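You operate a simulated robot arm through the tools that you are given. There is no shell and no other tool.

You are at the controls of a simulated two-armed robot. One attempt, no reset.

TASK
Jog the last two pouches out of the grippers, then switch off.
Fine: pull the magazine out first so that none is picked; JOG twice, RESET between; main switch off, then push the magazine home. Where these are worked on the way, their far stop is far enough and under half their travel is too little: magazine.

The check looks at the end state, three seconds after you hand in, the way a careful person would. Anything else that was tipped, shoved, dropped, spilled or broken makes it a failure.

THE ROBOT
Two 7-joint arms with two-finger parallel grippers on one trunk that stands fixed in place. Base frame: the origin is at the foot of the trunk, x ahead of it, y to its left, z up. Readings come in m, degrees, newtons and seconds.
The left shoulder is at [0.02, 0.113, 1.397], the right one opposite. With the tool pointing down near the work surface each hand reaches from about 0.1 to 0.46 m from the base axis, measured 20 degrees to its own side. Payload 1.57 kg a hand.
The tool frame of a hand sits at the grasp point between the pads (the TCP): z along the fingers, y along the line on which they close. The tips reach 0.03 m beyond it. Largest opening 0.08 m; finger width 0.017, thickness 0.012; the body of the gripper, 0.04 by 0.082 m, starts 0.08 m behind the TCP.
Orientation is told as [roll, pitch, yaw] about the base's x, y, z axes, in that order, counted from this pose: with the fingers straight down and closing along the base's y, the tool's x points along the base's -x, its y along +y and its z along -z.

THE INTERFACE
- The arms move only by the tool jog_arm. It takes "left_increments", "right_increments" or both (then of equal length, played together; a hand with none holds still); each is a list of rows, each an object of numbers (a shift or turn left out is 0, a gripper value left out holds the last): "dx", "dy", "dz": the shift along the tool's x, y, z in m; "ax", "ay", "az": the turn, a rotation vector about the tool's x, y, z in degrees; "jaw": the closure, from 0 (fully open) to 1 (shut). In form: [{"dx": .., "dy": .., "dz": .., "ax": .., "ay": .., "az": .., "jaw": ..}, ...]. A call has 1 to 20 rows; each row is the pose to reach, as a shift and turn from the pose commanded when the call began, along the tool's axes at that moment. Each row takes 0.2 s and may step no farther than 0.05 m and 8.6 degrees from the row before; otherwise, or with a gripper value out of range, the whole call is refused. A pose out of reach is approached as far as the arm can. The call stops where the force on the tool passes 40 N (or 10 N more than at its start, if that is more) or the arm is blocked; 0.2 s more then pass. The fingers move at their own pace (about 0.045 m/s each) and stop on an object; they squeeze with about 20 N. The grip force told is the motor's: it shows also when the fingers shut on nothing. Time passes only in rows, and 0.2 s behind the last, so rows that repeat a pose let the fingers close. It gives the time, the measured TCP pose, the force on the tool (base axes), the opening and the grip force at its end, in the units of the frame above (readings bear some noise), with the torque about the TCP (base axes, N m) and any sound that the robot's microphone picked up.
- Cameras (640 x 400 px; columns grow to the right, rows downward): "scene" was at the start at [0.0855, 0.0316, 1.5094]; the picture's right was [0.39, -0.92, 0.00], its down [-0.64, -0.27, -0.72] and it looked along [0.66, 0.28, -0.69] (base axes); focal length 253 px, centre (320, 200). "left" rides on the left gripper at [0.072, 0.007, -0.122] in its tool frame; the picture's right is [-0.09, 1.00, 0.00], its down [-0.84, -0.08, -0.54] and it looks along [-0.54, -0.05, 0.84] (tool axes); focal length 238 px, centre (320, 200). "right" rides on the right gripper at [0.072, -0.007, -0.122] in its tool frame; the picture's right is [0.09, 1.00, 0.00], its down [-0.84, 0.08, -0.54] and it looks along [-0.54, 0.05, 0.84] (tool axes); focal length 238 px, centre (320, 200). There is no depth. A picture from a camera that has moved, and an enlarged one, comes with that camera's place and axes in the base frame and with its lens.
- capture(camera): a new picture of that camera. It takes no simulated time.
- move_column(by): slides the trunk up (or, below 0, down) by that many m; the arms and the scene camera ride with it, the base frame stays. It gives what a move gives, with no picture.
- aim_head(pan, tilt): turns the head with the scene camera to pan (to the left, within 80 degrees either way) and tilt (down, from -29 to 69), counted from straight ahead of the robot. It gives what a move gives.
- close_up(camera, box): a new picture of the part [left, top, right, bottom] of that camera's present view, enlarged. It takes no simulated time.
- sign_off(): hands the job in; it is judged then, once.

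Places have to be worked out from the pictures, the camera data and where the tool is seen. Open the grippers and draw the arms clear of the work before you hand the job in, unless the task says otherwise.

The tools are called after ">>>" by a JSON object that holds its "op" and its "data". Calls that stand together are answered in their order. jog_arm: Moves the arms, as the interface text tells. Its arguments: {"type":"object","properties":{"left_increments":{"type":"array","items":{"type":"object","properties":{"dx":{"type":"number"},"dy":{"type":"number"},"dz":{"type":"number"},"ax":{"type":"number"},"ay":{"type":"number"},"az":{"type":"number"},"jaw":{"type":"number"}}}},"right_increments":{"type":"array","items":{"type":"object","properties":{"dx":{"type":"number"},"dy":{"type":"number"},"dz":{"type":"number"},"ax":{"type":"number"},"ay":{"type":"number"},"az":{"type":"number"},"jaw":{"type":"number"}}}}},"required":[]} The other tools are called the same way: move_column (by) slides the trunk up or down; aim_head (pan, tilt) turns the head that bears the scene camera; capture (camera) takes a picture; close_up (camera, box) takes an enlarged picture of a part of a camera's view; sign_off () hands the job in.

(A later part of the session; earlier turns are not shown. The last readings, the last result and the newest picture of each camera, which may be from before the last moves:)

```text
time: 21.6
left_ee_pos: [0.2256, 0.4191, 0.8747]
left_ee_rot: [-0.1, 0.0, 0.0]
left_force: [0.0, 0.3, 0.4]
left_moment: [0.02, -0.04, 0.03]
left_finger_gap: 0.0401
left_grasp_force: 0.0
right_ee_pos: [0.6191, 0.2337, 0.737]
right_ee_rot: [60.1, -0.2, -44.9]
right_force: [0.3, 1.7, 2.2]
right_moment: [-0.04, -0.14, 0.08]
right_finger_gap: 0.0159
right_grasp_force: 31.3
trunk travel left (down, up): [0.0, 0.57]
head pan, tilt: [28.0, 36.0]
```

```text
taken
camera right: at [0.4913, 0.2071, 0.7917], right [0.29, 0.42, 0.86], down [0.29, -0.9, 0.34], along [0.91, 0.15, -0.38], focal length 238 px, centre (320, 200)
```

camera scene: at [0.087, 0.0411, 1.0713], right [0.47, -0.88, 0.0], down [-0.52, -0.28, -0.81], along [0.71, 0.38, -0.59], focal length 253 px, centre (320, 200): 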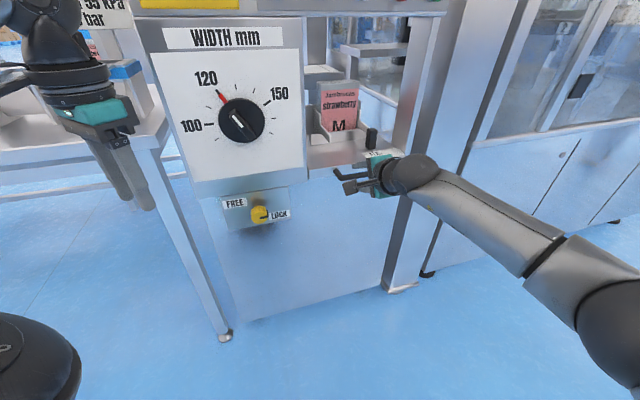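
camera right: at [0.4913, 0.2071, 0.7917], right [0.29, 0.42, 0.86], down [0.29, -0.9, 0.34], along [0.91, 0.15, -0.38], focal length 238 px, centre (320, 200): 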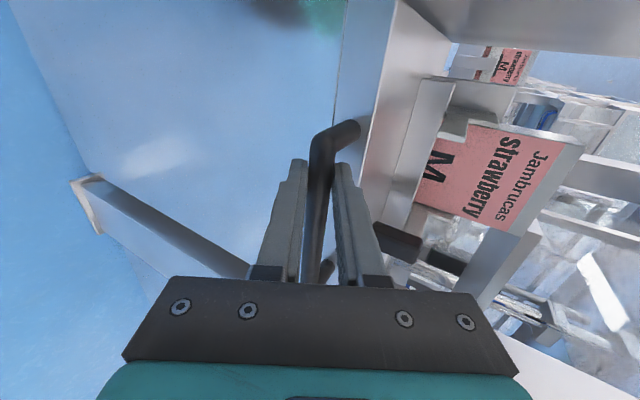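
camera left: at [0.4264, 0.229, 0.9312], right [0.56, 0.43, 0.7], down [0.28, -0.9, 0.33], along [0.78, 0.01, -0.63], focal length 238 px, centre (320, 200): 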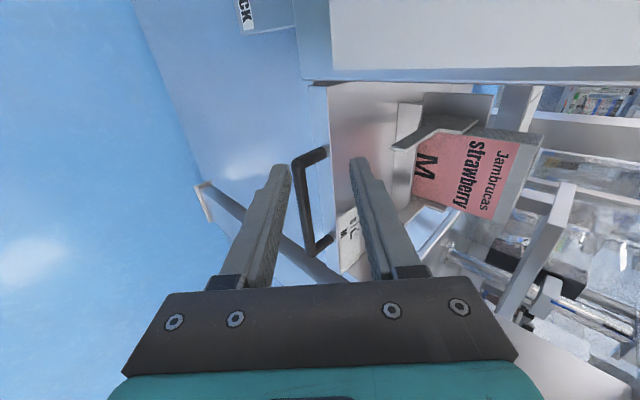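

The bar is gripped (gap 15.9 mm). I'll pull straight out along the drawer direction, slowly, 10 cm for a start.

>>> {"op": "jog_arm", "data": {"right_increments": [{"dy": -0.003, "dz": -0.0052}, {"dy": -0.007, "dz": -0.0121}, {"dy": -0.0115, "dz": -0.0199}, {"dy": -0.016, "dz": -0.0277}, {"dy": -0.0205, "dz": -0.0355}, {"dy": -0.025, "dz": -0.0433}, {"dy": -0.0295, "dz": -0.0511}, {"dy": -0.034, "dz": -0.0589}, {"dy": -0.038, "dz": -0.0658}, {"dy": -0.042, "dz": -0.0727}, {"dy": -0.046, "dz": -0.0797}, {"dy": -0.049, "dz": -0.0849}, {"dy": -0.05, "dz": -0.0866}]}}

>>> {"op": "capture", "data": {"camera": "right"}}

>>> {"op": "capture", "data": {"camera": "scene"}}

```text
time: 24.4
left_ee_pos: [0.2255, 0.4199, 0.8754]
left_ee_rot: [-0.2, 0.0, 0.0]
left_force: [-0.4, -0.2, -0.5]
left_moment: [0.02, 0.02, 0.02]
left_finger_gap: 0.04
left_grasp_force: 0.0
right_ee_pos: [0.5483, 0.1627, 0.7369]
right_ee_rot: [60.0, 0.1, -44.8]
right_force: [-2.0, 4.7, -0.1]
right_moment: [-0.08, -0.14, -0.01]
right_finger_gap: 0.0157
right_grasp_force: 31.4
trunk travel left (down, up): [0.0, 0.57]
head pan, tilt: [28.0, 36.0]
```

```text
taken
camera right: at [0.4206, 0.1363, 0.7919], right [0.29, 0.42, 0.86], down [0.29, -0.9, 0.34], along [0.91, 0.15, -0.38], focal length 238 px, centre (320, 200)
```

right: 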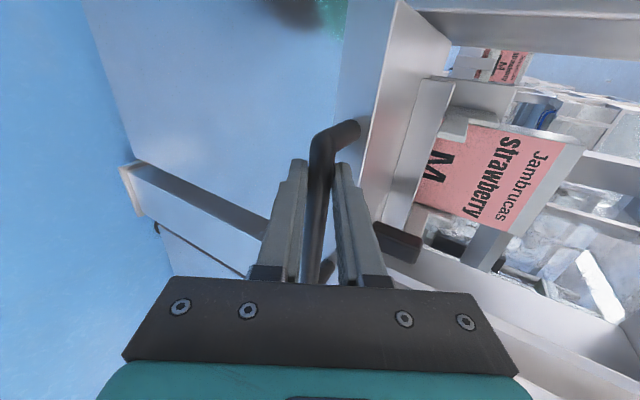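

```text
taken
camera scene: at [0.0867, 0.0414, 1.0713], right [0.47, -0.88, 0.0], down [-0.52, -0.28, -0.81], along [0.71, 0.38, -0.59], focal length 253 px, centre (320, 200)
```

scene: 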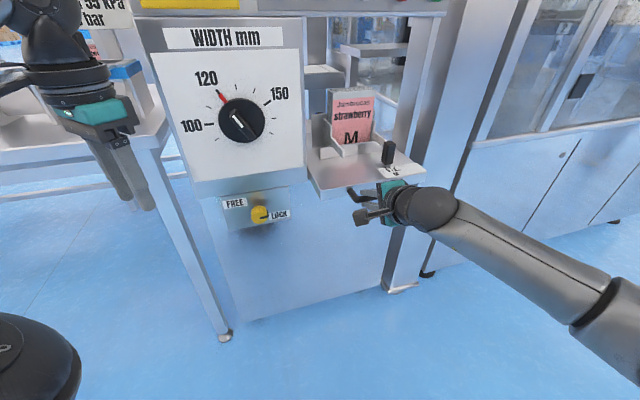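

The tray slides freely with the pouches upright, 10 cm out so far. I'll keep pulling slowly to find the far stop.

>>> {"op": "jog_arm", "data": {"right_increments": [{"dy": -0.003, "dz": -0.0052}, {"dy": -0.0065, "dz": -0.0113}, {"dy": -0.01, "dz": -0.0173}, {"dy": -0.0135, "dz": -0.0234}, {"dy": -0.017, "dz": -0.0294}, {"dy": -0.0205, "dz": -0.0355}, {"dy": -0.024, "dz": -0.0416}, {"dy": -0.0275, "dz": -0.0476}, {"dy": -0.031, "dz": -0.0537}, {"dy": -0.0345, "dz": -0.0597}, {"dy": -0.038, "dz": -0.0658}, {"dy": -0.04, "dz": -0.0693}]}}

>>> {"op": "capture", "data": {"camera": "right"}}

>>> {"op": "capture", "data": {"camera": "scene"}}

```text
time: 26.9
left_ee_pos: [0.2251, 0.4191, 0.874]
left_ee_rot: [-0.1, -0.2, 0.0]
left_force: [0.3, 0.0, -0.3]
left_moment: [-0.02, 0.03, -0.01]
left_finger_gap: 0.04
left_grasp_force: 0.0
right_ee_pos: [0.4919, 0.1044, 0.7378]
right_ee_rot: [60.0, 0.0, -44.9]
right_force: [-6.7, 7.3, 3.0]
right_moment: [0.03, -0.08, 0.33]
right_finger_gap: 0.0157
right_grasp_force: 31.2
trunk travel left (down, up): [0.0, 0.57]
head pan, tilt: [28.0, 36.0]
```

```text
taken
camera right: at [0.3635, 0.079, 0.7919], right [0.29, 0.42, 0.86], down [0.29, -0.9, 0.34], along [0.91, 0.15, -0.38], focal length 238 px, centre (320, 200)
```

right: 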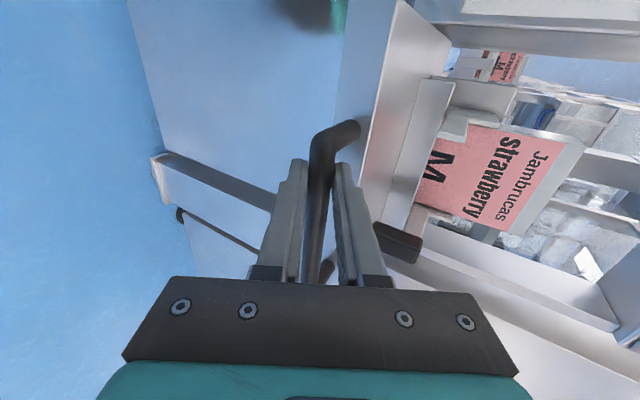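

```text
taken
camera scene: at [0.0863, 0.0416, 1.0713], right [0.47, -0.88, 0.0], down [-0.52, -0.28, -0.81], along [0.71, 0.38, -0.59], focal length 253 px, centre (320, 200)
```

scene: 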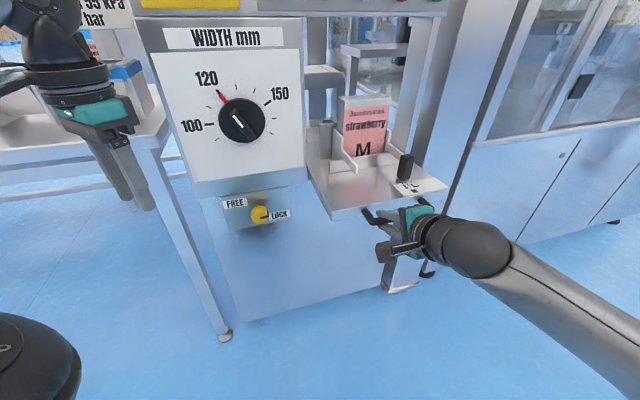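

It's 18 cm out with no stop yet and low force. Continuing carefully another 8 cm.

>>> {"op": "jog_arm", "data": {"right_increments": [{"dy": -0.0025, "dz": -0.0043}, {"dy": -0.005, "dz": -0.0087}, {"dy": -0.0075, "dz": -0.013}, {"dy": -0.01, "dz": -0.0173}, {"dy": -0.0125, "dz": -0.0217}, {"dy": -0.015, "dz": -0.026}, {"dy": -0.0175, "dz": -0.0303}, {"dy": -0.02, "dz": -0.0346}, {"dy": -0.0225, "dz": -0.039}, {"dy": -0.025, "dz": -0.0433}, {"dy": -0.0275, "dz": -0.0476}, {"dy": -0.03, "dz": -0.052}, {"dy": -0.0325, "dz": -0.0563}, {"dy": -0.035, "dz": -0.0606}, {"dy": -0.0375, "dz": -0.065}, {"dy": -0.04, "dz": -0.0693}]}}

>>> {"op": "capture", "data": {"camera": "right"}}

>>> {"op": "capture", "data": {"camera": "scene"}}

```text
time: 30.4
left_ee_pos: [0.2252, 0.4198, 0.8744]
left_ee_rot: [-0.1, -0.1, 0.1]
left_force: [0.0, 0.1, -0.1]
left_moment: [0.0, 0.0, -0.02]
left_finger_gap: 0.04
left_grasp_force: 0.1
right_ee_pos: [0.4357, 0.0482, 0.7374]
right_ee_rot: [60.1, -0.1, -44.9]
right_force: [-5.7, 6.5, 2.9]
right_moment: [0.08, -0.04, 0.2]
right_finger_gap: 0.0157
right_grasp_force: 31.0
trunk travel left (down, up): [0.0, 0.57]
head pan, tilt: [28.0, 36.0]
```

```text
taken
camera right: at [0.3077, 0.0231, 0.7919], right [0.29, 0.42, 0.86], down [0.29, -0.9, 0.34], along [0.91, 0.15, -0.38], focal length 238 px, centre (320, 200)
```

right: 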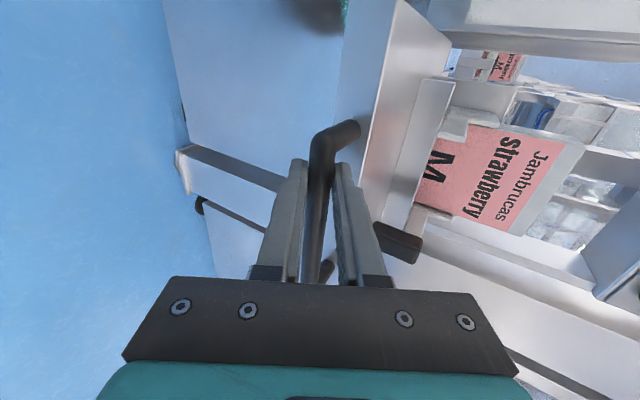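

```text
taken
camera scene: at [0.0863, 0.0416, 1.0713], right [0.47, -0.88, 0.0], down [-0.52, -0.28, -0.81], along [0.71, 0.38, -0.59], focal length 253 px, centre (320, 200)
```

scene: 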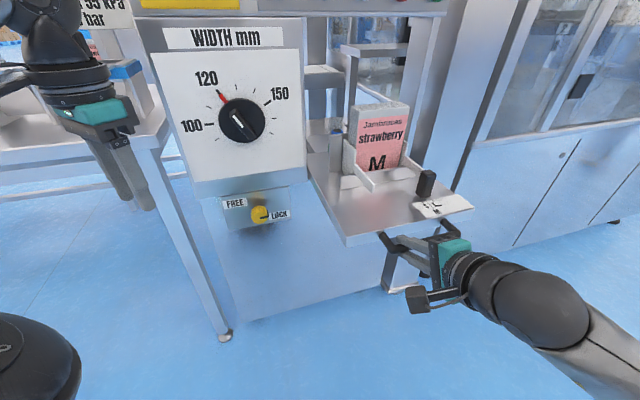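

It's 26 cm out, still sliding, pouches upright. I'll continue a few more centimetres to look for the stop, watching the force.

>>> {"op": "jog_arm", "data": {"right_increments": [{"dy": -0.0025, "dz": -0.0043}, {"dy": -0.005, "dz": -0.0087}, {"dy": -0.0075, "dz": -0.013}, {"dy": -0.01, "dz": -0.0173}, {"dy": -0.0125, "dz": -0.0217}, {"dy": -0.015, "dz": -0.026}, {"dy": -0.0175, "dz": -0.0303}, {"dy": -0.02, "dz": -0.0346}, {"dy": -0.0225, "dz": -0.039}, {"dy": -0.025, "dz": -0.0433}]}}

>>> {"op": "capture", "data": {"camera": "right"}}

>>> {"op": "capture", "data": {"camera": "scene"}}

```text
time: 32.5
left_ee_pos: [0.2256, 0.4205, 0.8738]
left_ee_rot: [-0.1, -0.1, 0.0]
left_force: [0.6, -0.4, 0.7]
left_moment: [0.0, 0.0, 0.0]
left_finger_gap: 0.04
left_grasp_force: 0.1
right_ee_pos: [0.3998, 0.0131, 0.7376]
right_ee_rot: [60.1, -0.1, -44.9]
right_force: [-8.4, 9.0, 4.8]
right_moment: [0.32, 0.15, 0.67]
right_finger_gap: 0.0157
right_grasp_force: 31.3
trunk travel left (down, up): [0.0, 0.57]
head pan, tilt: [28.0, 36.0]
```

```text
taken
camera right: at [0.2725, -0.0123, 0.7915], right [0.28, 0.42, 0.86], down [0.29, -0.9, 0.34], along [0.91, 0.15, -0.37], focal length 238 px, centre (320, 200)
```

right: 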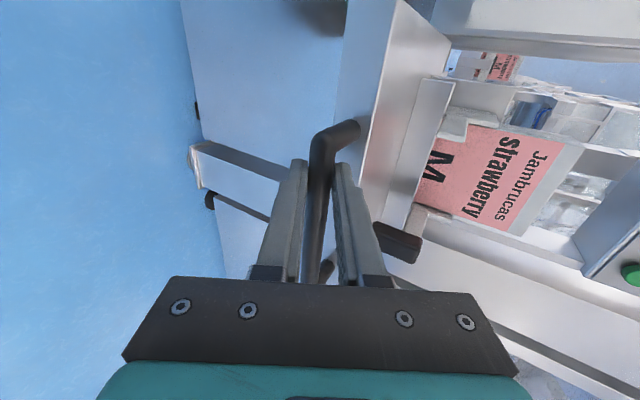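

```text
taken
camera scene: at [0.0861, 0.0418, 1.0713], right [0.47, -0.88, 0.0], down [-0.52, -0.28, -0.81], along [0.71, 0.38, -0.59], focal length 253 px, centre (320, 200)
```

scene: 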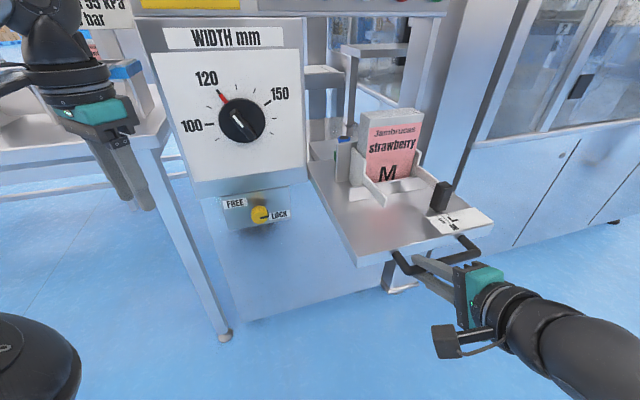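

Now 31 cm out; there's some sideways load (~12 N to the left), so I'll bias a few mm left while pulling on for another 5 cm.

>>> {"op": "jog_arm", "data": {"right_increments": [{"dx": 0.001, "dy": -0.0025, "dz": -0.0043}, {"dx": 0.002, "dy": -0.005, "dz": -0.0087}, {"dx": 0.003, "dy": -0.0075, "dz": -0.013}, {"dx": 0.003, "dy": -0.01, "dz": -0.0173}, {"dx": 0.003, "dy": -0.0125, "dz": -0.0217}, {"dx": 0.003, "dy": -0.015, "dz": -0.026}, {"dx": 0.003, "dy": -0.0175, "dz": -0.0303}, {"dx": 0.003, "dy": -0.02, "dz": -0.0346}, {"dx": 0.003, "dy": -0.0225, "dz": -0.039}, {"dx": 0.003, "dy": -0.025, "dz": -0.0433}]}}

>>> {"op": "capture", "data": {"camera": "right"}}

>>> {"op": "capture", "data": {"camera": "scene"}}

```text
time: 34.8
left_ee_pos: [0.227, 0.4183, 0.8746]
left_ee_rot: [-0.1, 0.1, 0.0]
left_force: [-0.3, -0.3, 0.4]
left_moment: [0.0, -0.03, -0.02]
left_finger_gap: 0.0401
left_grasp_force: 0.1
right_ee_pos: [0.3637, -0.022, 0.7366]
right_ee_rot: [60.1, -0.1, -45.2]
right_force: [12.0, -11.3, 12.3]
right_moment: [0.15, -0.19, 0.21]
right_finger_gap: 0.0157
right_grasp_force: 31.1
trunk travel left (down, up): [0.0, 0.57]
head pan, tilt: [28.0, 36.0]
```

```text
taken
camera right: at [0.2368, -0.0468, 0.7914], right [0.28, 0.42, 0.86], down [0.28, -0.9, 0.34], along [0.92, 0.15, -0.37], focal length 238 px, centre (320, 200)
```

right: 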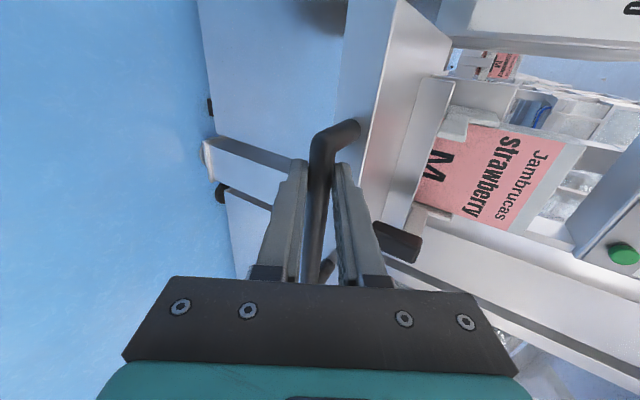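

```text
taken
camera scene: at [0.0873, 0.0403, 1.0713], right [0.47, -0.88, 0.0], down [-0.52, -0.28, -0.81], along [0.71, 0.38, -0.59], focal length 253 px, centre (320, 200)
```

scene: 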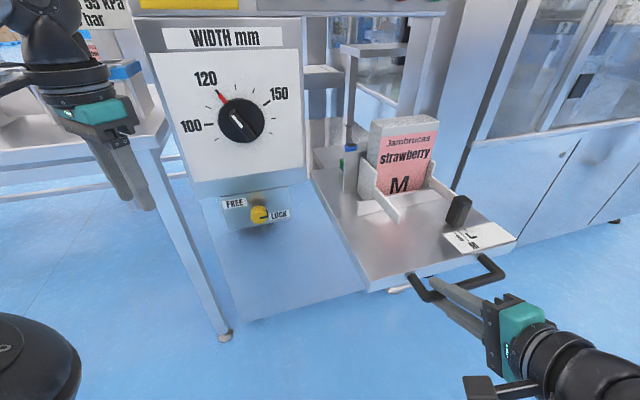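

It's 36 cm out; the lateral bias overcorrected, so I'll return half of it and keep pulling gently toward the stop.

>>> {"op": "jog_arm", "data": {"right_increments": [{"dx": -0.0015}, {"dx": -0.0018, "dy": -0.0025, "dz": -0.0043}, {"dx": -0.0018, "dy": -0.005, "dz": -0.0087}, {"dx": -0.0018, "dy": -0.0075, "dz": -0.013}, {"dx": -0.0018, "dy": -0.01, "dz": -0.0173}, {"dx": -0.0018, "dy": -0.0125, "dz": -0.0217}, {"dx": -0.0018, "dy": -0.015, "dz": -0.026}]}}

>>> {"op": "capture", "data": {"camera": "scene"}}

```text
time: 36.4
left_ee_pos: [0.224, 0.4199, 0.876]
left_ee_rot: [-0.1, -0.1, 0.0]
left_force: [0.0, -0.2, 0.5]
left_moment: [0.0, 0.01, -0.02]
left_finger_gap: 0.0399
left_grasp_force: 0.0
right_ee_pos: [0.3474, -0.041, 0.7363]
right_ee_rot: [60.6, 0.1, -44.5]
right_force: [-4.9, 4.7, 26.1]
right_moment: [0.0, -0.43, -0.4]
right_finger_gap: 0.0158
right_grasp_force: 31.3
right hand out of reach, approached as far as the arm can: row 6, 7
trunk travel left (down, up): [0.0, 0.57]
head pan, tilt: [28.0, 36.0]
```

```text
taken
camera scene: at [0.0855, 0.0416, 1.0716], right [0.47, -0.88, 0.0], down [-0.52, -0.28, -0.81], along [0.72, 0.38, -0.59], focal length 253 px, centre (320, 200)
```

scene: 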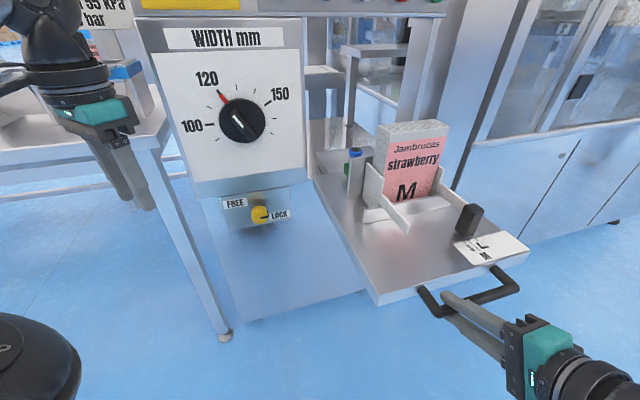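

The arm is at its folding limit at 38.6 cm out, with some downward load on the bar. I'll relieve that by lifting 2.5 mm and zoom in on the tray.

>>> {"op": "jog_arm", "data": {"right_increments": [{"dy": 0.0022, "dz": -0.0013}, {"dy": 0.0022, "dz": -0.0013}]}}

>>> {"op": "close_up", "data": {"camera": "scene", "box": [300, 100, 540, 250]}}

>>> {"op": "capture", "data": {"camera": "right"}}

```text
time: 37.0
left_ee_pos: [0.2249, 0.4188, 0.8753]
left_ee_rot: [-0.1, 0.0, 0.0]
left_force: [0.1, -0.3, -0.2]
left_moment: [0.0, 0.01, -0.01]
left_finger_gap: 0.0399
left_grasp_force: 0.1
right_ee_pos: [0.347, -0.0398, 0.7363]
right_ee_rot: [60.4, 0.3, -44.4]
right_force: [-10.2, 8.9, 17.5]
right_moment: [0.14, -0.15, 0.33]
right_finger_gap: 0.0158
right_grasp_force: 31.3
trunk travel left (down, up): [0.0, 0.57]
head pan, tilt: [28.0, 36.0]
```

```text
2.67 times, centred on (420, 175) of scene
camera zoom: at [0.0855, 0.0418, 1.0714], right [0.47, -0.88, 0.0], down [-0.52, -0.28, -0.81], along [0.72, 0.38, -0.59], focal length 674 px, centre (53, 267)
```

zoom: 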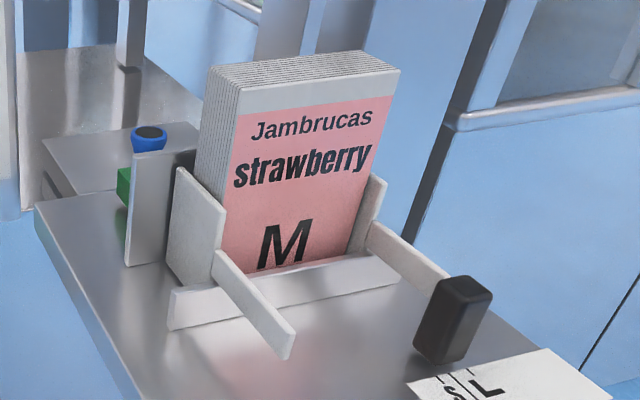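

```text
taken
camera right: at [0.2197, -0.067, 0.7913], right [0.28, 0.41, 0.87], down [0.3, -0.9, 0.33], along [0.91, 0.16, -0.37], focal length 238 px, centre (320, 200)
```

right: 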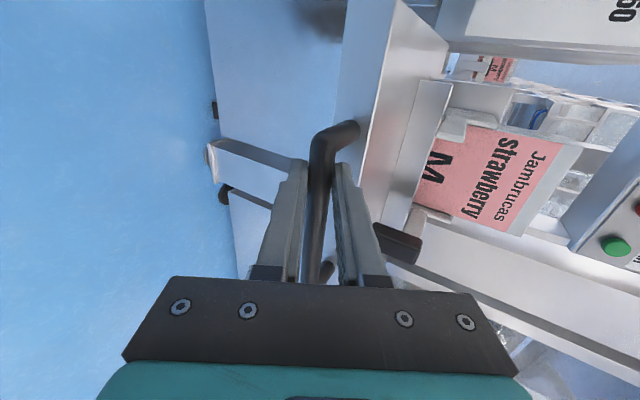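

The rear edge of the tray is now in front of the panel, so the magazine is essentially at full travel (38.6 cm). I'll open the jaw to about 4 cm, then pitch the hand steeper about the bar so it can lift off upward without dragging the tray.

>>> {"op": "jog_arm", "data": {"right_increments": [{"jaw": 0.5}, {"jaw": 0.5}, {"jaw": 0.5}, {"jaw": 0.5}]}}

>>> {"op": "capture", "data": {"camera": "right"}}

>>> {"op": "close_up", "data": {"camera": "scene", "box": [380, 200, 604, 340]}}

```text
time: 38.0
left_ee_pos: [0.2257, 0.4194, 0.8752]
left_ee_rot: [0.0, 0.0, 0.0]
left_force: [-1.3, -0.2, 0.7]
left_moment: [-0.02, -0.02, -0.01]
left_finger_gap: 0.0399
left_grasp_force: 0.0
right_ee_pos: [0.3501, -0.0431, 0.7356]
right_ee_rot: [60.0, 0.0, -45.0]
right_force: [0.4, -0.2, 0.0]
right_moment: [-0.01, 0.01, -0.01]
right_finger_gap: 0.0402
right_grasp_force: 0.0
trunk travel left (down, up): [0.0, 0.57]
head pan, tilt: [28.0, 36.0]
```

```text
taken
camera right: at [0.2229, -0.0685, 0.7897], right [0.29, 0.42, 0.86], down [0.29, -0.9, 0.34], along [0.91, 0.15, -0.38], focal length 238 px, centre (320, 200)
```

right: 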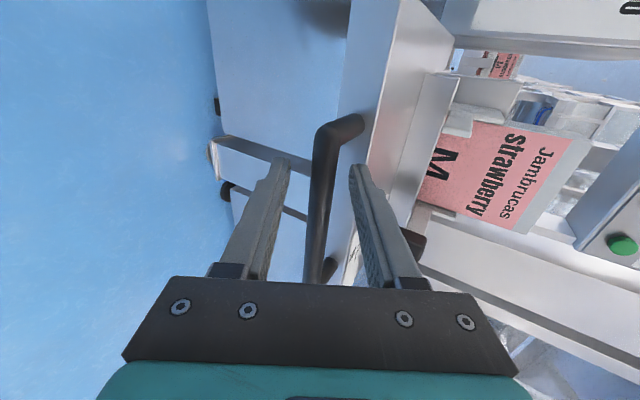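

```text
2.86 times, centred on (492, 270) of scene
camera zoom: at [0.087, 0.0411, 1.0712], right [0.47, -0.88, 0.0], down [-0.52, -0.28, -0.81], along [0.71, 0.38, -0.59], focal length 722 px, centre (-171, 0)
```

zoom: 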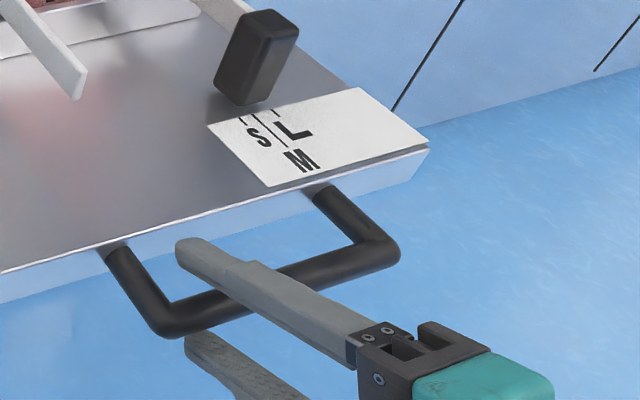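

The bar is free between the open fingers. Now I'll rotate the hand steeper about the bar.

>>> {"op": "jog_arm", "data": {"right_increments": [{"dy": 0.0018, "dz": 0.0001, "ax": 7.5}, {"dy": 0.0035, "dz": 0.0005, "ax": 15}, {"dy": 0.0052, "dz": 0.001, "ax": 22.5}, {"dy": 0.0068, "dz": 0.0018, "ax": 30}, {"dy": 0.0082, "dz": 0.0028, "ax": 37.5}]}}

>>> {"op": "capture", "data": {"camera": "right"}}

>>> {"op": "close_up", "data": {"camera": "scene", "box": [380, 180, 604, 320]}}

```text
time: 39.1
left_ee_pos: [0.2255, 0.4194, 0.8751]
left_ee_rot: [-0.1, 0.1, 0.0]
left_force: [-0.3, 0.3, 0.0]
left_moment: [0.03, -0.05, -0.01]
left_finger_gap: 0.0402
left_grasp_force: 0.1
right_ee_pos: [0.3547, -0.0379, 0.7402]
right_ee_rot: [22.3, -0.1, -44.9]
right_force: [0.1, -0.2, 0.2]
right_moment: [0.04, 0.01, -0.02]
right_finger_gap: 0.0399
right_grasp_force: 0.0
trunk travel left (down, up): [0.0, 0.57]
head pan, tilt: [28.0, 36.0]
```

```text
taken
camera right: at [0.2664, -0.0238, 0.8508], right [0.58, 0.72, 0.38], down [0.5, -0.69, 0.53], along [0.64, -0.12, -0.76], focal length 238 px, centre (320, 200)
```

right: 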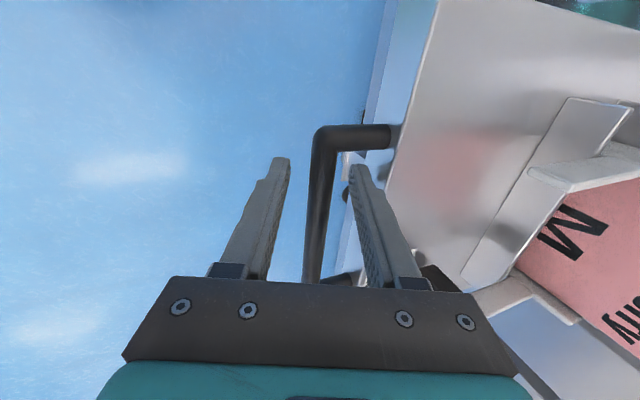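

```text
2.86 times, centred on (492, 250) of scene
camera zoom: at [0.0868, 0.041, 1.0713], right [0.47, -0.88, 0.0], down [-0.52, -0.28, -0.81], along [0.71, 0.38, -0.59], focal length 722 px, centre (-171, 57)
```

zoom: 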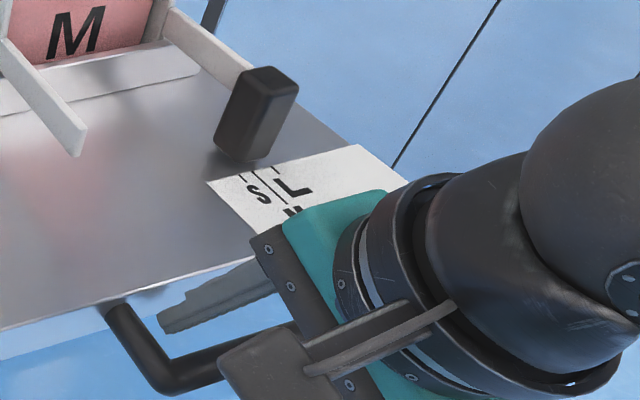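

In this steeper posture the arm can fold further, so I'll re-grip and check whether the tray still has travel left before leaving it.

>>> {"op": "jog_arm", "data": {"right_increments": [{"jaw": 1}, {"jaw": 1}, {"jaw": 1}, {"jaw": 1}, {"dy": -0.0046, "dz": -0.0019}, {"dy": -0.0092, "dz": -0.0038}, {"dy": -0.0139, "dz": -0.0057}, {"dy": -0.0185, "dz": -0.0077}, {"dy": -0.0231, "dz": -0.0096}, {"dy": -0.0277, "dz": -0.0115}]}}

>>> {"op": "capture", "data": {"camera": "scene"}}

```text
time: 41.4
left_ee_pos: [0.226, 0.4198, 0.8754]
left_ee_rot: [-0.1, 0.1, 0.0]
left_force: [0.3, 0.8, -0.5]
left_moment: [0.01, -0.01, -0.04]
left_finger_gap: 0.04
left_grasp_force: 0.0
right_ee_pos: [0.3328, -0.0584, 0.741]
right_ee_rot: [22.5, 0.1, -44.9]
right_force: [-1.6, 2.8, 5.1]
right_moment: [-0.2, -0.36, 0.07]
right_finger_gap: 0.0156
right_grasp_force: 31.3
trunk travel left (down, up): [0.0, 0.57]
head pan, tilt: [28.0, 36.0]
```

```text
taken
camera scene: at [0.0866, 0.0413, 1.0713], right [0.47, -0.88, 0.0], down [-0.52, -0.28, -0.81], along [0.71, 0.38, -0.59], focal length 253 px, centre (320, 200)
```

scene: 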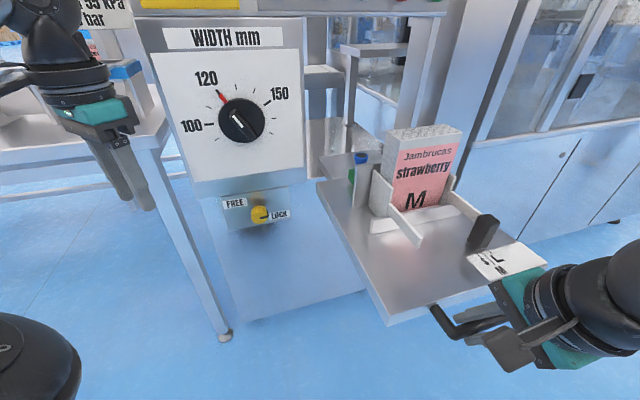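

The tray still slid with low force and is now about 41 cm out, beyond its own depth, so it is certainly well past half travel. I'll release and lift off along the finger axis.

>>> {"op": "jog_arm", "data": {"right_increments": [{"jaw": 0.5}, {"jaw": 0.5}, {"jaw": 0.5}, {"dz": -0.02}, {"dz": -0.04}, {"dz": -0.06}, {"dz": -0.08}]}}

>>> {"op": "capture", "data": {"camera": "scene"}}

>>> {"op": "capture", "data": {"camera": "right"}}

```text
time: 43.0
left_ee_pos: [0.2256, 0.4193, 0.8748]
left_ee_rot: [-0.1, 0.0, 0.0]
left_force: [0.0, 0.6, 0.1]
left_moment: [0.01, 0.0, -0.01]
left_finger_gap: 0.0401
left_grasp_force: 0.0
right_ee_pos: [0.3135, -0.0812, 0.8144]
right_ee_rot: [22.5, 0.0, -44.9]
right_force: [-0.4, -0.2, 0.5]
right_moment: [-0.01, -0.05, -0.01]
right_finger_gap: 0.04
right_grasp_force: 0.0
trunk travel left (down, up): [0.0, 0.57]
head pan, tilt: [28.0, 36.0]
```

```text
taken
camera scene: at [0.087, 0.0412, 1.0713], right [0.47, -0.88, 0.0], down [-0.52, -0.28, -0.81], along [0.71, 0.38, -0.59], focal length 253 px, centre (320, 200)
```

scene: 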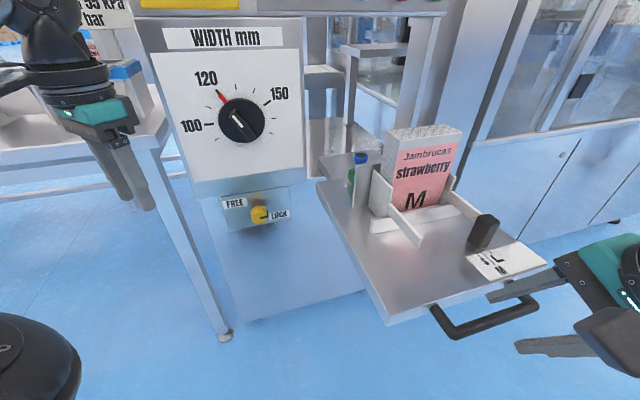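

```text
taken
camera right: at [0.225, -0.0677, 0.9254], right [0.58, 0.72, 0.38], down [0.5, -0.69, 0.53], along [0.64, -0.12, -0.76], focal length 238 px, centre (320, 200)
```

right: 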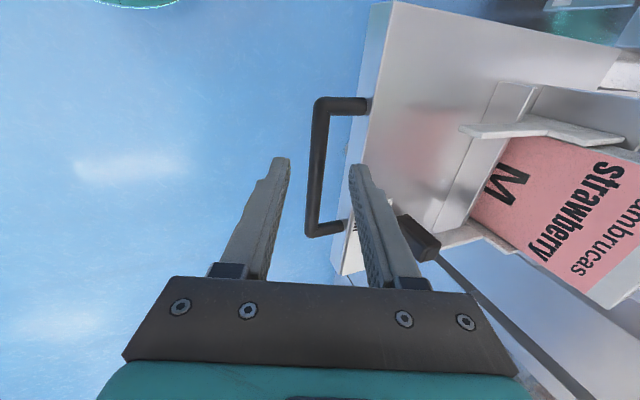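

The magazine is out and the hand is free of the handle. I'll raise the trunk 35 cm so the right arm works at button height well above the tray, then look.

>>> {"op": "move_column", "data": {"by": 0.35}}

>>> {"op": "capture", "data": {"camera": "scene"}}

>>> {"op": "close_up", "data": {"camera": "scene", "box": [240, 100, 440, 225]}}

>>> {"op": "close_up", "data": {"camera": "scene", "box": [160, 100, 320, 200]}}

```text
time: 46.4
left_ee_pos: [0.2264, 0.4195, 1.2254]
left_ee_rot: [0.0, 0.0, -0.1]
left_force: [0.7, -0.2, -0.3]
left_moment: [-0.03, 0.02, -0.03]
left_finger_gap: 0.0398
left_grasp_force: 0.1
right_ee_pos: [0.3123, -0.0808, 1.1656]
right_ee_rot: [22.5, 0.1, -44.9]
right_force: [0.4, 0.3, 0.2]
right_moment: [0.01, 0.01, 0.03]
right_finger_gap: 0.0399
right_grasp_force: 0.1
trunk travel left (down, up): [-0.35, 0.22]
head pan, tilt: [28.0, 36.0]
```

```text
taken
camera scene: at [0.087, 0.0411, 1.4212], right [0.47, -0.88, 0.0], down [-0.52, -0.28, -0.81], along [0.71, 0.38, -0.59], focal length 253 px, centre (320, 200)
```

scene: 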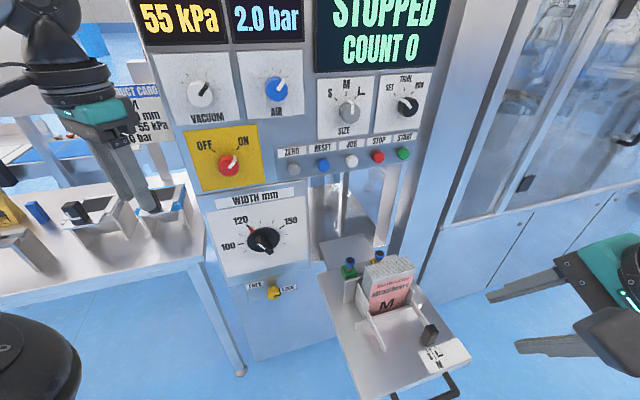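

```text
3.20 times, centred on (340, 162) of scene
camera zoom: at [0.087, 0.0411, 1.4212], right [0.47, -0.88, 0.0], down [-0.52, -0.28, -0.81], along [0.71, 0.38, -0.59], focal length 808 px, centre (256, 320)
```

zoom: 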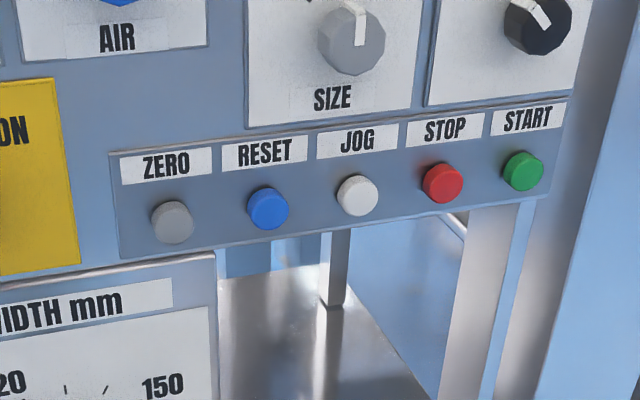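

```text
4.00 times, centred on (240, 150) of scene
camera zoom: at [0.087, 0.0411, 1.4212], right [0.47, -0.88, 0.0], down [-0.52, -0.28, -0.81], along [0.71, 0.38, -0.59], focal length 1010 px, centre (640, 400)
```

zoom: 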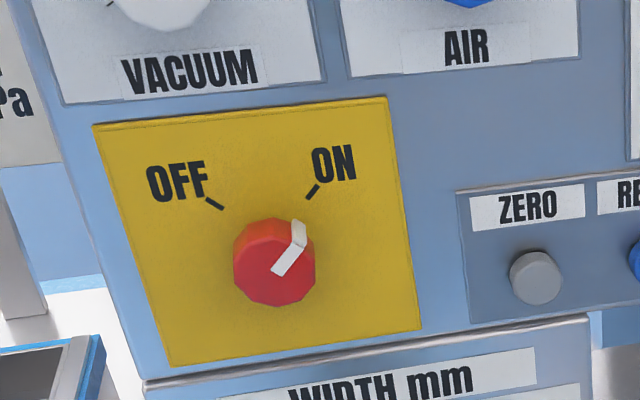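

The panel is clear; display still says STOPPED, COUNT 0. I'll close the right fingers and bring the hand to 6 cm in front of the JOG button, pitched nearly level (15° down).

>>> {"op": "jog_arm", "data": {"right_increments": [{"dx": -0.001, "dy": 0.0339, "dz": 0.019, "ax": -5.25, "jaw": 1}, {"dx": -0.0021, "dy": 0.0678, "dz": 0.038, "ax": -10.5}, {"dx": -0.0032, "dy": 0.1018, "dz": 0.057, "ax": -15.75}, {"dx": -0.0042, "dy": 0.1357, "dz": 0.076, "ax": -21}, {"dx": -0.0053, "dy": 0.1696, "dz": 0.095, "ax": -26.25}, {"dx": -0.0063, "dy": 0.2035, "dz": 0.114, "ax": -31.5}, {"dx": -0.0074, "dy": 0.2374, "dz": 0.133, "ax": -36.75}, {"dx": -0.0084, "dy": 0.2714, "dz": 0.152, "ax": -42}, {"dx": -0.0095, "dy": 0.3053, "dz": 0.171, "ax": -47.25}, {"dx": -0.0105, "dy": 0.3392, "dz": 0.19, "ax": -52.5}]}}

>>> {"op": "capture", "data": {"camera": "scene"}}

>>> {"op": "capture", "data": {"camera": "right"}}

```text
time: 48.6
left_ee_pos: [0.2263, 0.4202, 1.2248]
left_ee_rot: [-0.1, 0.1, 0.1]
left_force: [0.3, -0.3, -0.1]
left_moment: [-0.02, 0.0, -0.01]
left_finger_gap: 0.0399
left_grasp_force: 0.0
right_ee_pos: [0.5938, 0.1839, 1.1196]
right_ee_rot: [75.1, -0.1, -44.9]
right_force: [0.4, 0.0, -0.7]
right_moment: [-0.03, 0.03, 0.02]
right_finger_gap: 0.0
right_grasp_force: 19.6
trunk travel left (down, up): [-0.35, 0.22]
head pan, tilt: [28.0, 36.0]
```

```text
taken
camera scene: at [0.0872, 0.0417, 1.4212], right [0.47, -0.88, 0.0], down [-0.52, -0.28, -0.81], along [0.71, 0.38, -0.59], focal length 253 px, centre (320, 200)
```

scene: 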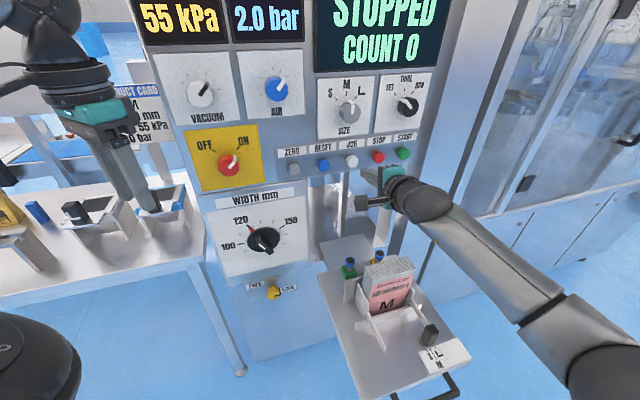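

```text
taken
camera right: at [0.4596, 0.1508, 1.1443], right [0.12, 0.25, 0.96], down [0.24, -0.95, 0.22], along [0.96, 0.2, -0.17], focal length 238 px, centre (320, 200)
```

right: 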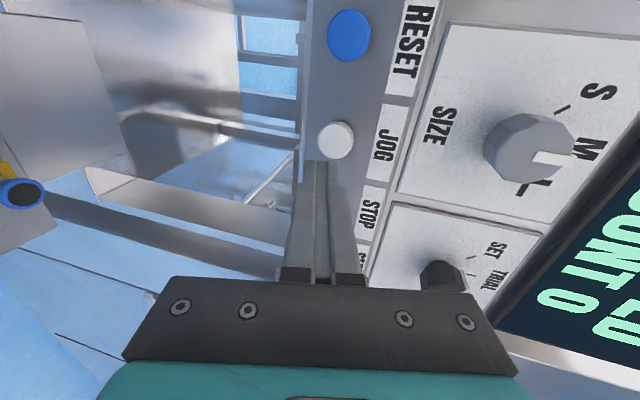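

The fingertip is lined up with JOG (both at l≈0.289, z≈1.11), 6 cm away. I'll approach along the panel normal and press gently.

>>> {"op": "jog_arm", "data": {"right_increments": [{"dx": 0.0007, "dy": 0.0078, "dz": 0.029}, {"dx": 0.0014, "dy": 0.0129, "dz": 0.0483}, {"dx": 0.0014, "dy": 0.0142, "dz": 0.0531}, {"dx": 0.0014, "dy": 0.0155, "dz": 0.058}, {"dx": 0.0014, "dy": 0.0163, "dz": 0.0609}, {"dx": 0.0014, "dy": 0.0171, "dz": 0.0638}]}}

>>> {"op": "capture", "data": {"camera": "right"}}

>>> {"op": "capture", "data": {"camera": "scene"}}

```text
time: 50.0
left_ee_pos: [0.2219, 0.416, 1.2268]
left_ee_rot: [0.1, -0.2, -0.1]
left_force: [0.3, -0.2, -0.1]
left_moment: [0.0, -0.01, -0.01]
left_finger_gap: 0.04
left_grasp_force: 0.0
right_ee_pos: [0.6355, 0.2282, 1.1203]
right_ee_rot: [75.0, 0.0, -45.0]
right_force: [-26.6, -19.9, 1.7]
right_moment: [0.05, -0.02, 0.09]
right_finger_gap: 0.0
right_grasp_force: 19.6
trunk travel left (down, up): [-0.35, 0.22]
head pan, tilt: [28.0, 36.0]
heard: click
```

```text
taken
camera right: at [0.5006, 0.1955, 1.1453], right [0.12, 0.25, 0.96], down [0.24, -0.95, 0.22], along [0.96, 0.2, -0.17], focal length 238 px, centre (320, 200)
```

right: 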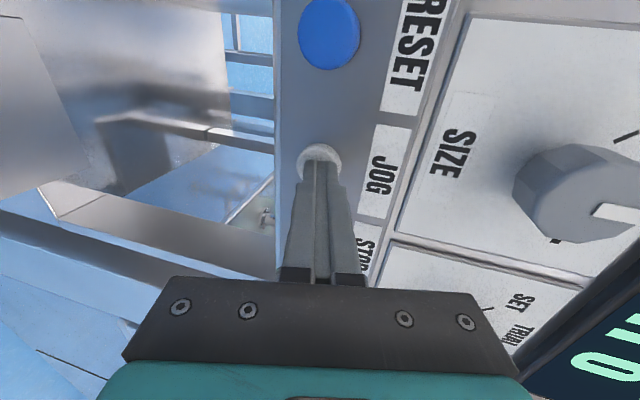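

```text
taken
camera scene: at [0.0825, 0.0377, 1.4216], right [0.47, -0.88, 0.0], down [-0.52, -0.27, -0.81], along [0.72, 0.38, -0.58], focal length 253 px, centre (320, 200)
```

scene: 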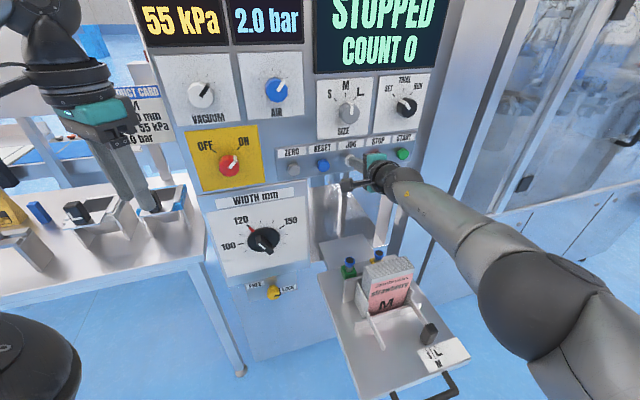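

A click was heard with ~33 N on the button, so JOG was pressed. I'll retreat 5 cm and check the display.

>>> {"op": "jog_arm", "data": {"right_increments": [{"dy": -0.0052, "dz": -0.0193}, {"dy": -0.0129, "dz": -0.0483}, {"dy": -0.0129, "dz": -0.0483}]}}

>>> {"op": "capture", "data": {"camera": "scene"}}

>>> {"op": "close_up", "data": {"camera": "scene", "box": [240, 0, 448, 130]}}

```text
time: 50.8
left_ee_pos: [0.2219, 0.4169, 1.2263]
left_ee_rot: [0.1, -0.3, 0.0]
left_force: [-1.1, -0.2, 0.1]
left_moment: [0.0, -0.02, 0.03]
left_finger_gap: 0.0396
left_grasp_force: 0.1
right_ee_pos: [0.6373, 0.2289, 1.1214]
right_ee_rot: [75.0, 0.0, -45.1]
right_force: [-27.1, -22.2, -2.9]
right_moment: [-0.02, 0.01, 0.07]
right_finger_gap: 0.0
right_grasp_force: 19.8
right hand out of reach, approached as far as the arm can: row 1, 2, 3
trunk travel left (down, up): [-0.35, 0.22]
head pan, tilt: [28.0, 36.0]
```

```text
taken
camera scene: at [0.0828, 0.0375, 1.4216], right [0.47, -0.88, 0.0], down [-0.52, -0.27, -0.81], along [0.72, 0.38, -0.58], focal length 253 px, centre (320, 200)
```

scene: 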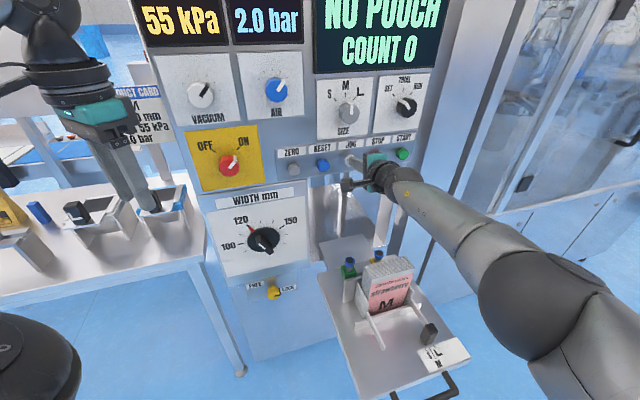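

```text
3.08 times, centred on (344, 65) of scene
camera zoom: at [0.0828, 0.0375, 1.4216], right [0.47, -0.88, 0.0], down [-0.52, -0.27, -0.81], along [0.72, 0.38, -0.58], focal length 777 px, centre (246, 615)
```

zoom: 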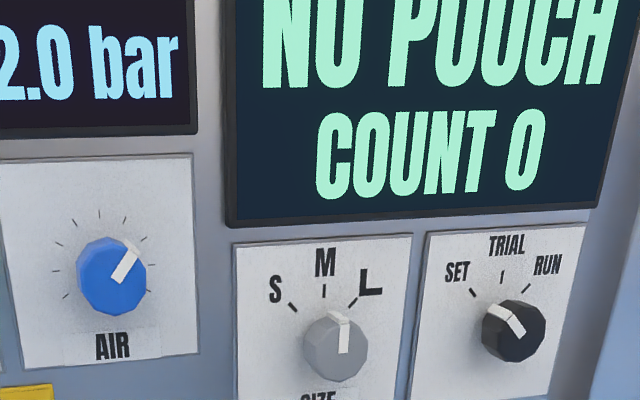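

NO POUCH is displayed, so the first JOG took. But the hand did not retreat: the solver reported out of reach. I'll retry with a small step straight back along the finger axis.

>>> {"op": "jog_arm", "data": {"right_increments": [{"dz": -0.01}, {"dz": -0.02}]}}

```text
time: 51.4
left_ee_pos: [0.2264, 0.4186, 1.2251]
left_ee_rot: [-0.1, 0.0, 0.0]
left_force: [0.8, 0.6, -0.1]
left_moment: [-0.02, -0.01, 0.01]
left_finger_gap: 0.0402
left_grasp_force: 0.1
right_ee_pos: [0.6352, 0.227, 1.1214]
right_ee_rot: [74.4, 0.0, -44.4]
right_force: [-0.8, -7.8, -1.5]
right_moment: [0.0, 0.04, -0.19]
right_finger_gap: 0.0
right_grasp_force: 20.3
right hand out of reach, approached as far as the arm can: row 1, 2
trunk travel left (down, up): [-0.35, 0.22]
head pan, tilt: [28.0, 36.0]
```

It moved a little and the force dropped. I'll keep withdrawing in small steps.

>>> {"op": "jog_arm", "data": {"right_increments": [{"dz": -0.015}, {"dz": -0.03}, {"dz": -0.045}, {"dz": -0.06}]}}

>>> {"op": "capture", "data": {"camera": "scene"}}

>>> {"op": "capture", "data": {"camera": "right"}}

```text
time: 52.4
left_ee_pos: [0.2256, 0.4189, 1.2247]
left_ee_rot: [-0.1, 0.0, 0.2]
left_force: [0.3, 0.2, -0.4]
left_moment: [0.01, 0.0, -0.01]
left_finger_gap: 0.04
left_grasp_force: 0.2
right_ee_pos: [0.5921, 0.1875, 1.1351]
right_ee_rot: [75.2, 0.0, -45.0]
right_force: [0.2, 0.6, -0.4]
right_moment: [0.03, 0.02, 0.03]
right_finger_gap: 0.0002
right_grasp_force: 20.1
trunk travel left (down, up): [-0.35, 0.22]
head pan, tilt: [28.0, 36.0]
```

```text
taken
camera scene: at [0.0868, 0.041, 1.4213], right [0.47, -0.88, 0.0], down [-0.52, -0.28, -0.81], along [0.71, 0.38, -0.59], focal length 253 px, centre (320, 200)
```

scene: 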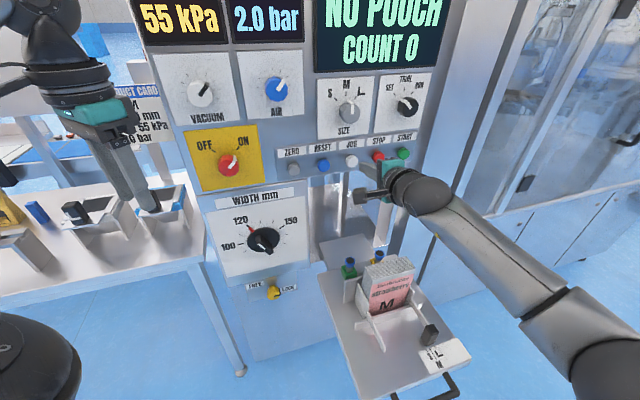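

```text
taken
camera right: at [0.457, 0.1537, 1.1608], right [0.12, 0.25, 0.96], down [0.24, -0.95, 0.21], along [0.96, 0.2, -0.17], focal length 238 px, centre (320, 200)
```

right: 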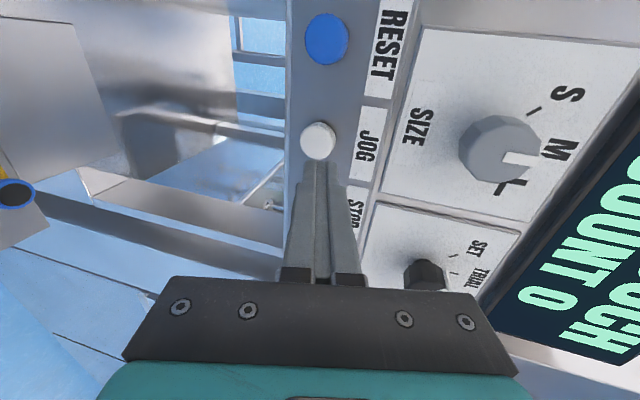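

The hand is back, JOG released, NO POUCH shown. Next is RESET: I'll shift 7.6 cm left to align with the blue button and verify.

>>> {"op": "jog_arm", "data": {"right_increments": [{"dx": 0.026, "dy": -0.005, "dz": 0.0013}, {"dx": 0.052, "dy": -0.01, "dz": 0.0026}, {"dx": 0.0765, "dy": -0.0146, "dz": 0.0039}, {"dx": 0.0765, "dy": -0.0146, "dz": 0.0039}]}}

>>> {"op": "capture", "data": {"camera": "right"}}

```text
time: 53.4
left_ee_pos: [0.2254, 0.4203, 1.2251]
left_ee_rot: [-0.1, 0.0, -0.1]
left_force: [-0.2, 0.4, -0.4]
left_moment: [-0.01, 0.0, -0.03]
left_finger_gap: 0.04
left_grasp_force: 0.0
right_ee_pos: [0.5475, 0.2313, 1.1221]
right_ee_rot: [75.0, -0.1, -44.9]
right_force: [0.1, 0.5, 0.1]
right_moment: [-0.04, -0.03, -0.02]
right_finger_gap: 0.0
right_grasp_force: 20.1
right hand out of reach, approached as far as the arm can: row 3, 4
trunk travel left (down, up): [-0.35, 0.22]
head pan, tilt: [28.0, 36.0]
```

```text
taken
camera right: at [0.413, 0.198, 1.1472], right [0.12, 0.25, 0.96], down [0.24, -0.95, 0.22], along [0.96, 0.2, -0.17], focal length 238 px, centre (320, 200)
```

right: 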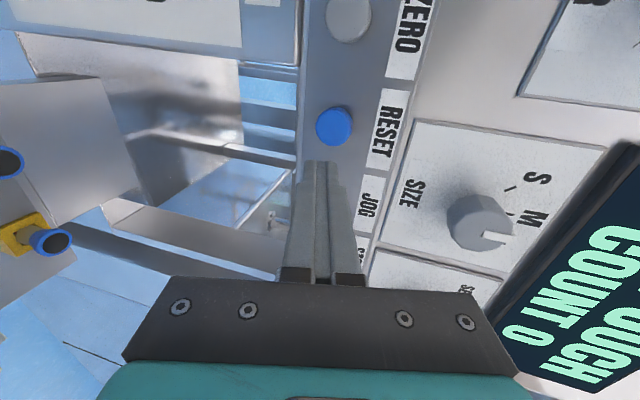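

The arm ran into a limit 1.3 cm short of RESET's centre. I'll turn the hand's heading 10° to the left, which swings the tip left and should relax the wrist.

>>> {"op": "jog_arm", "data": {"right_increments": [{"ay": 4.83, "az": -1.29}, {"ay": 9.66, "az": -2.59}, {"dx": 0.004, "ay": 9.66, "az": -2.59}, {"dx": 0.008, "ay": 9.66, "az": -2.59}]}}

>>> {"op": "capture", "data": {"camera": "right"}}

>>> {"op": "capture", "data": {"camera": "scene"}}

```text
time: 54.4
left_ee_pos: [0.2256, 0.4193, 1.2244]
left_ee_rot: [-0.1, 0.0, -0.1]
left_force: [-0.7, 0.0, 0.2]
left_moment: [-0.02, -0.01, 0.01]
left_finger_gap: 0.0397
left_grasp_force: 0.1
right_ee_pos: [0.5431, 0.2362, 1.1237]
right_ee_rot: [74.9, 0.0, -34.8]
right_force: [0.5, -0.5, 1.1]
right_moment: [0.01, 0.0, 0.0]
right_finger_gap: 0.0001
right_grasp_force: 20.2
trunk travel left (down, up): [-0.35, 0.22]
head pan, tilt: [28.0, 36.0]
```

```text
taken
camera right: at [0.4162, 0.1802, 1.1479], right [0.07, 0.26, 0.96], down [0.4, -0.89, 0.22], along [0.91, 0.37, -0.17], focal length 238 px, centre (320, 200)
```

right: 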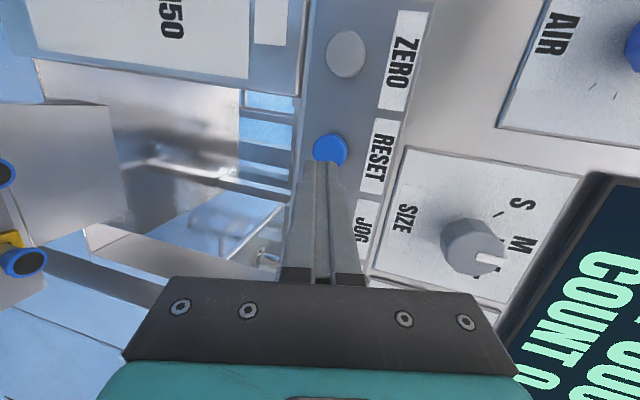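

```text
taken
camera scene: at [0.087, 0.041, 1.4212], right [0.47, -0.88, 0.0], down [-0.52, -0.28, -0.81], along [0.71, 0.38, -0.59], focal length 253 px, centre (320, 200)
```

scene: 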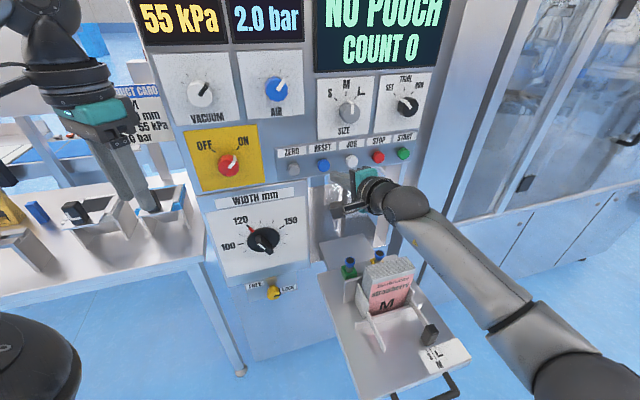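

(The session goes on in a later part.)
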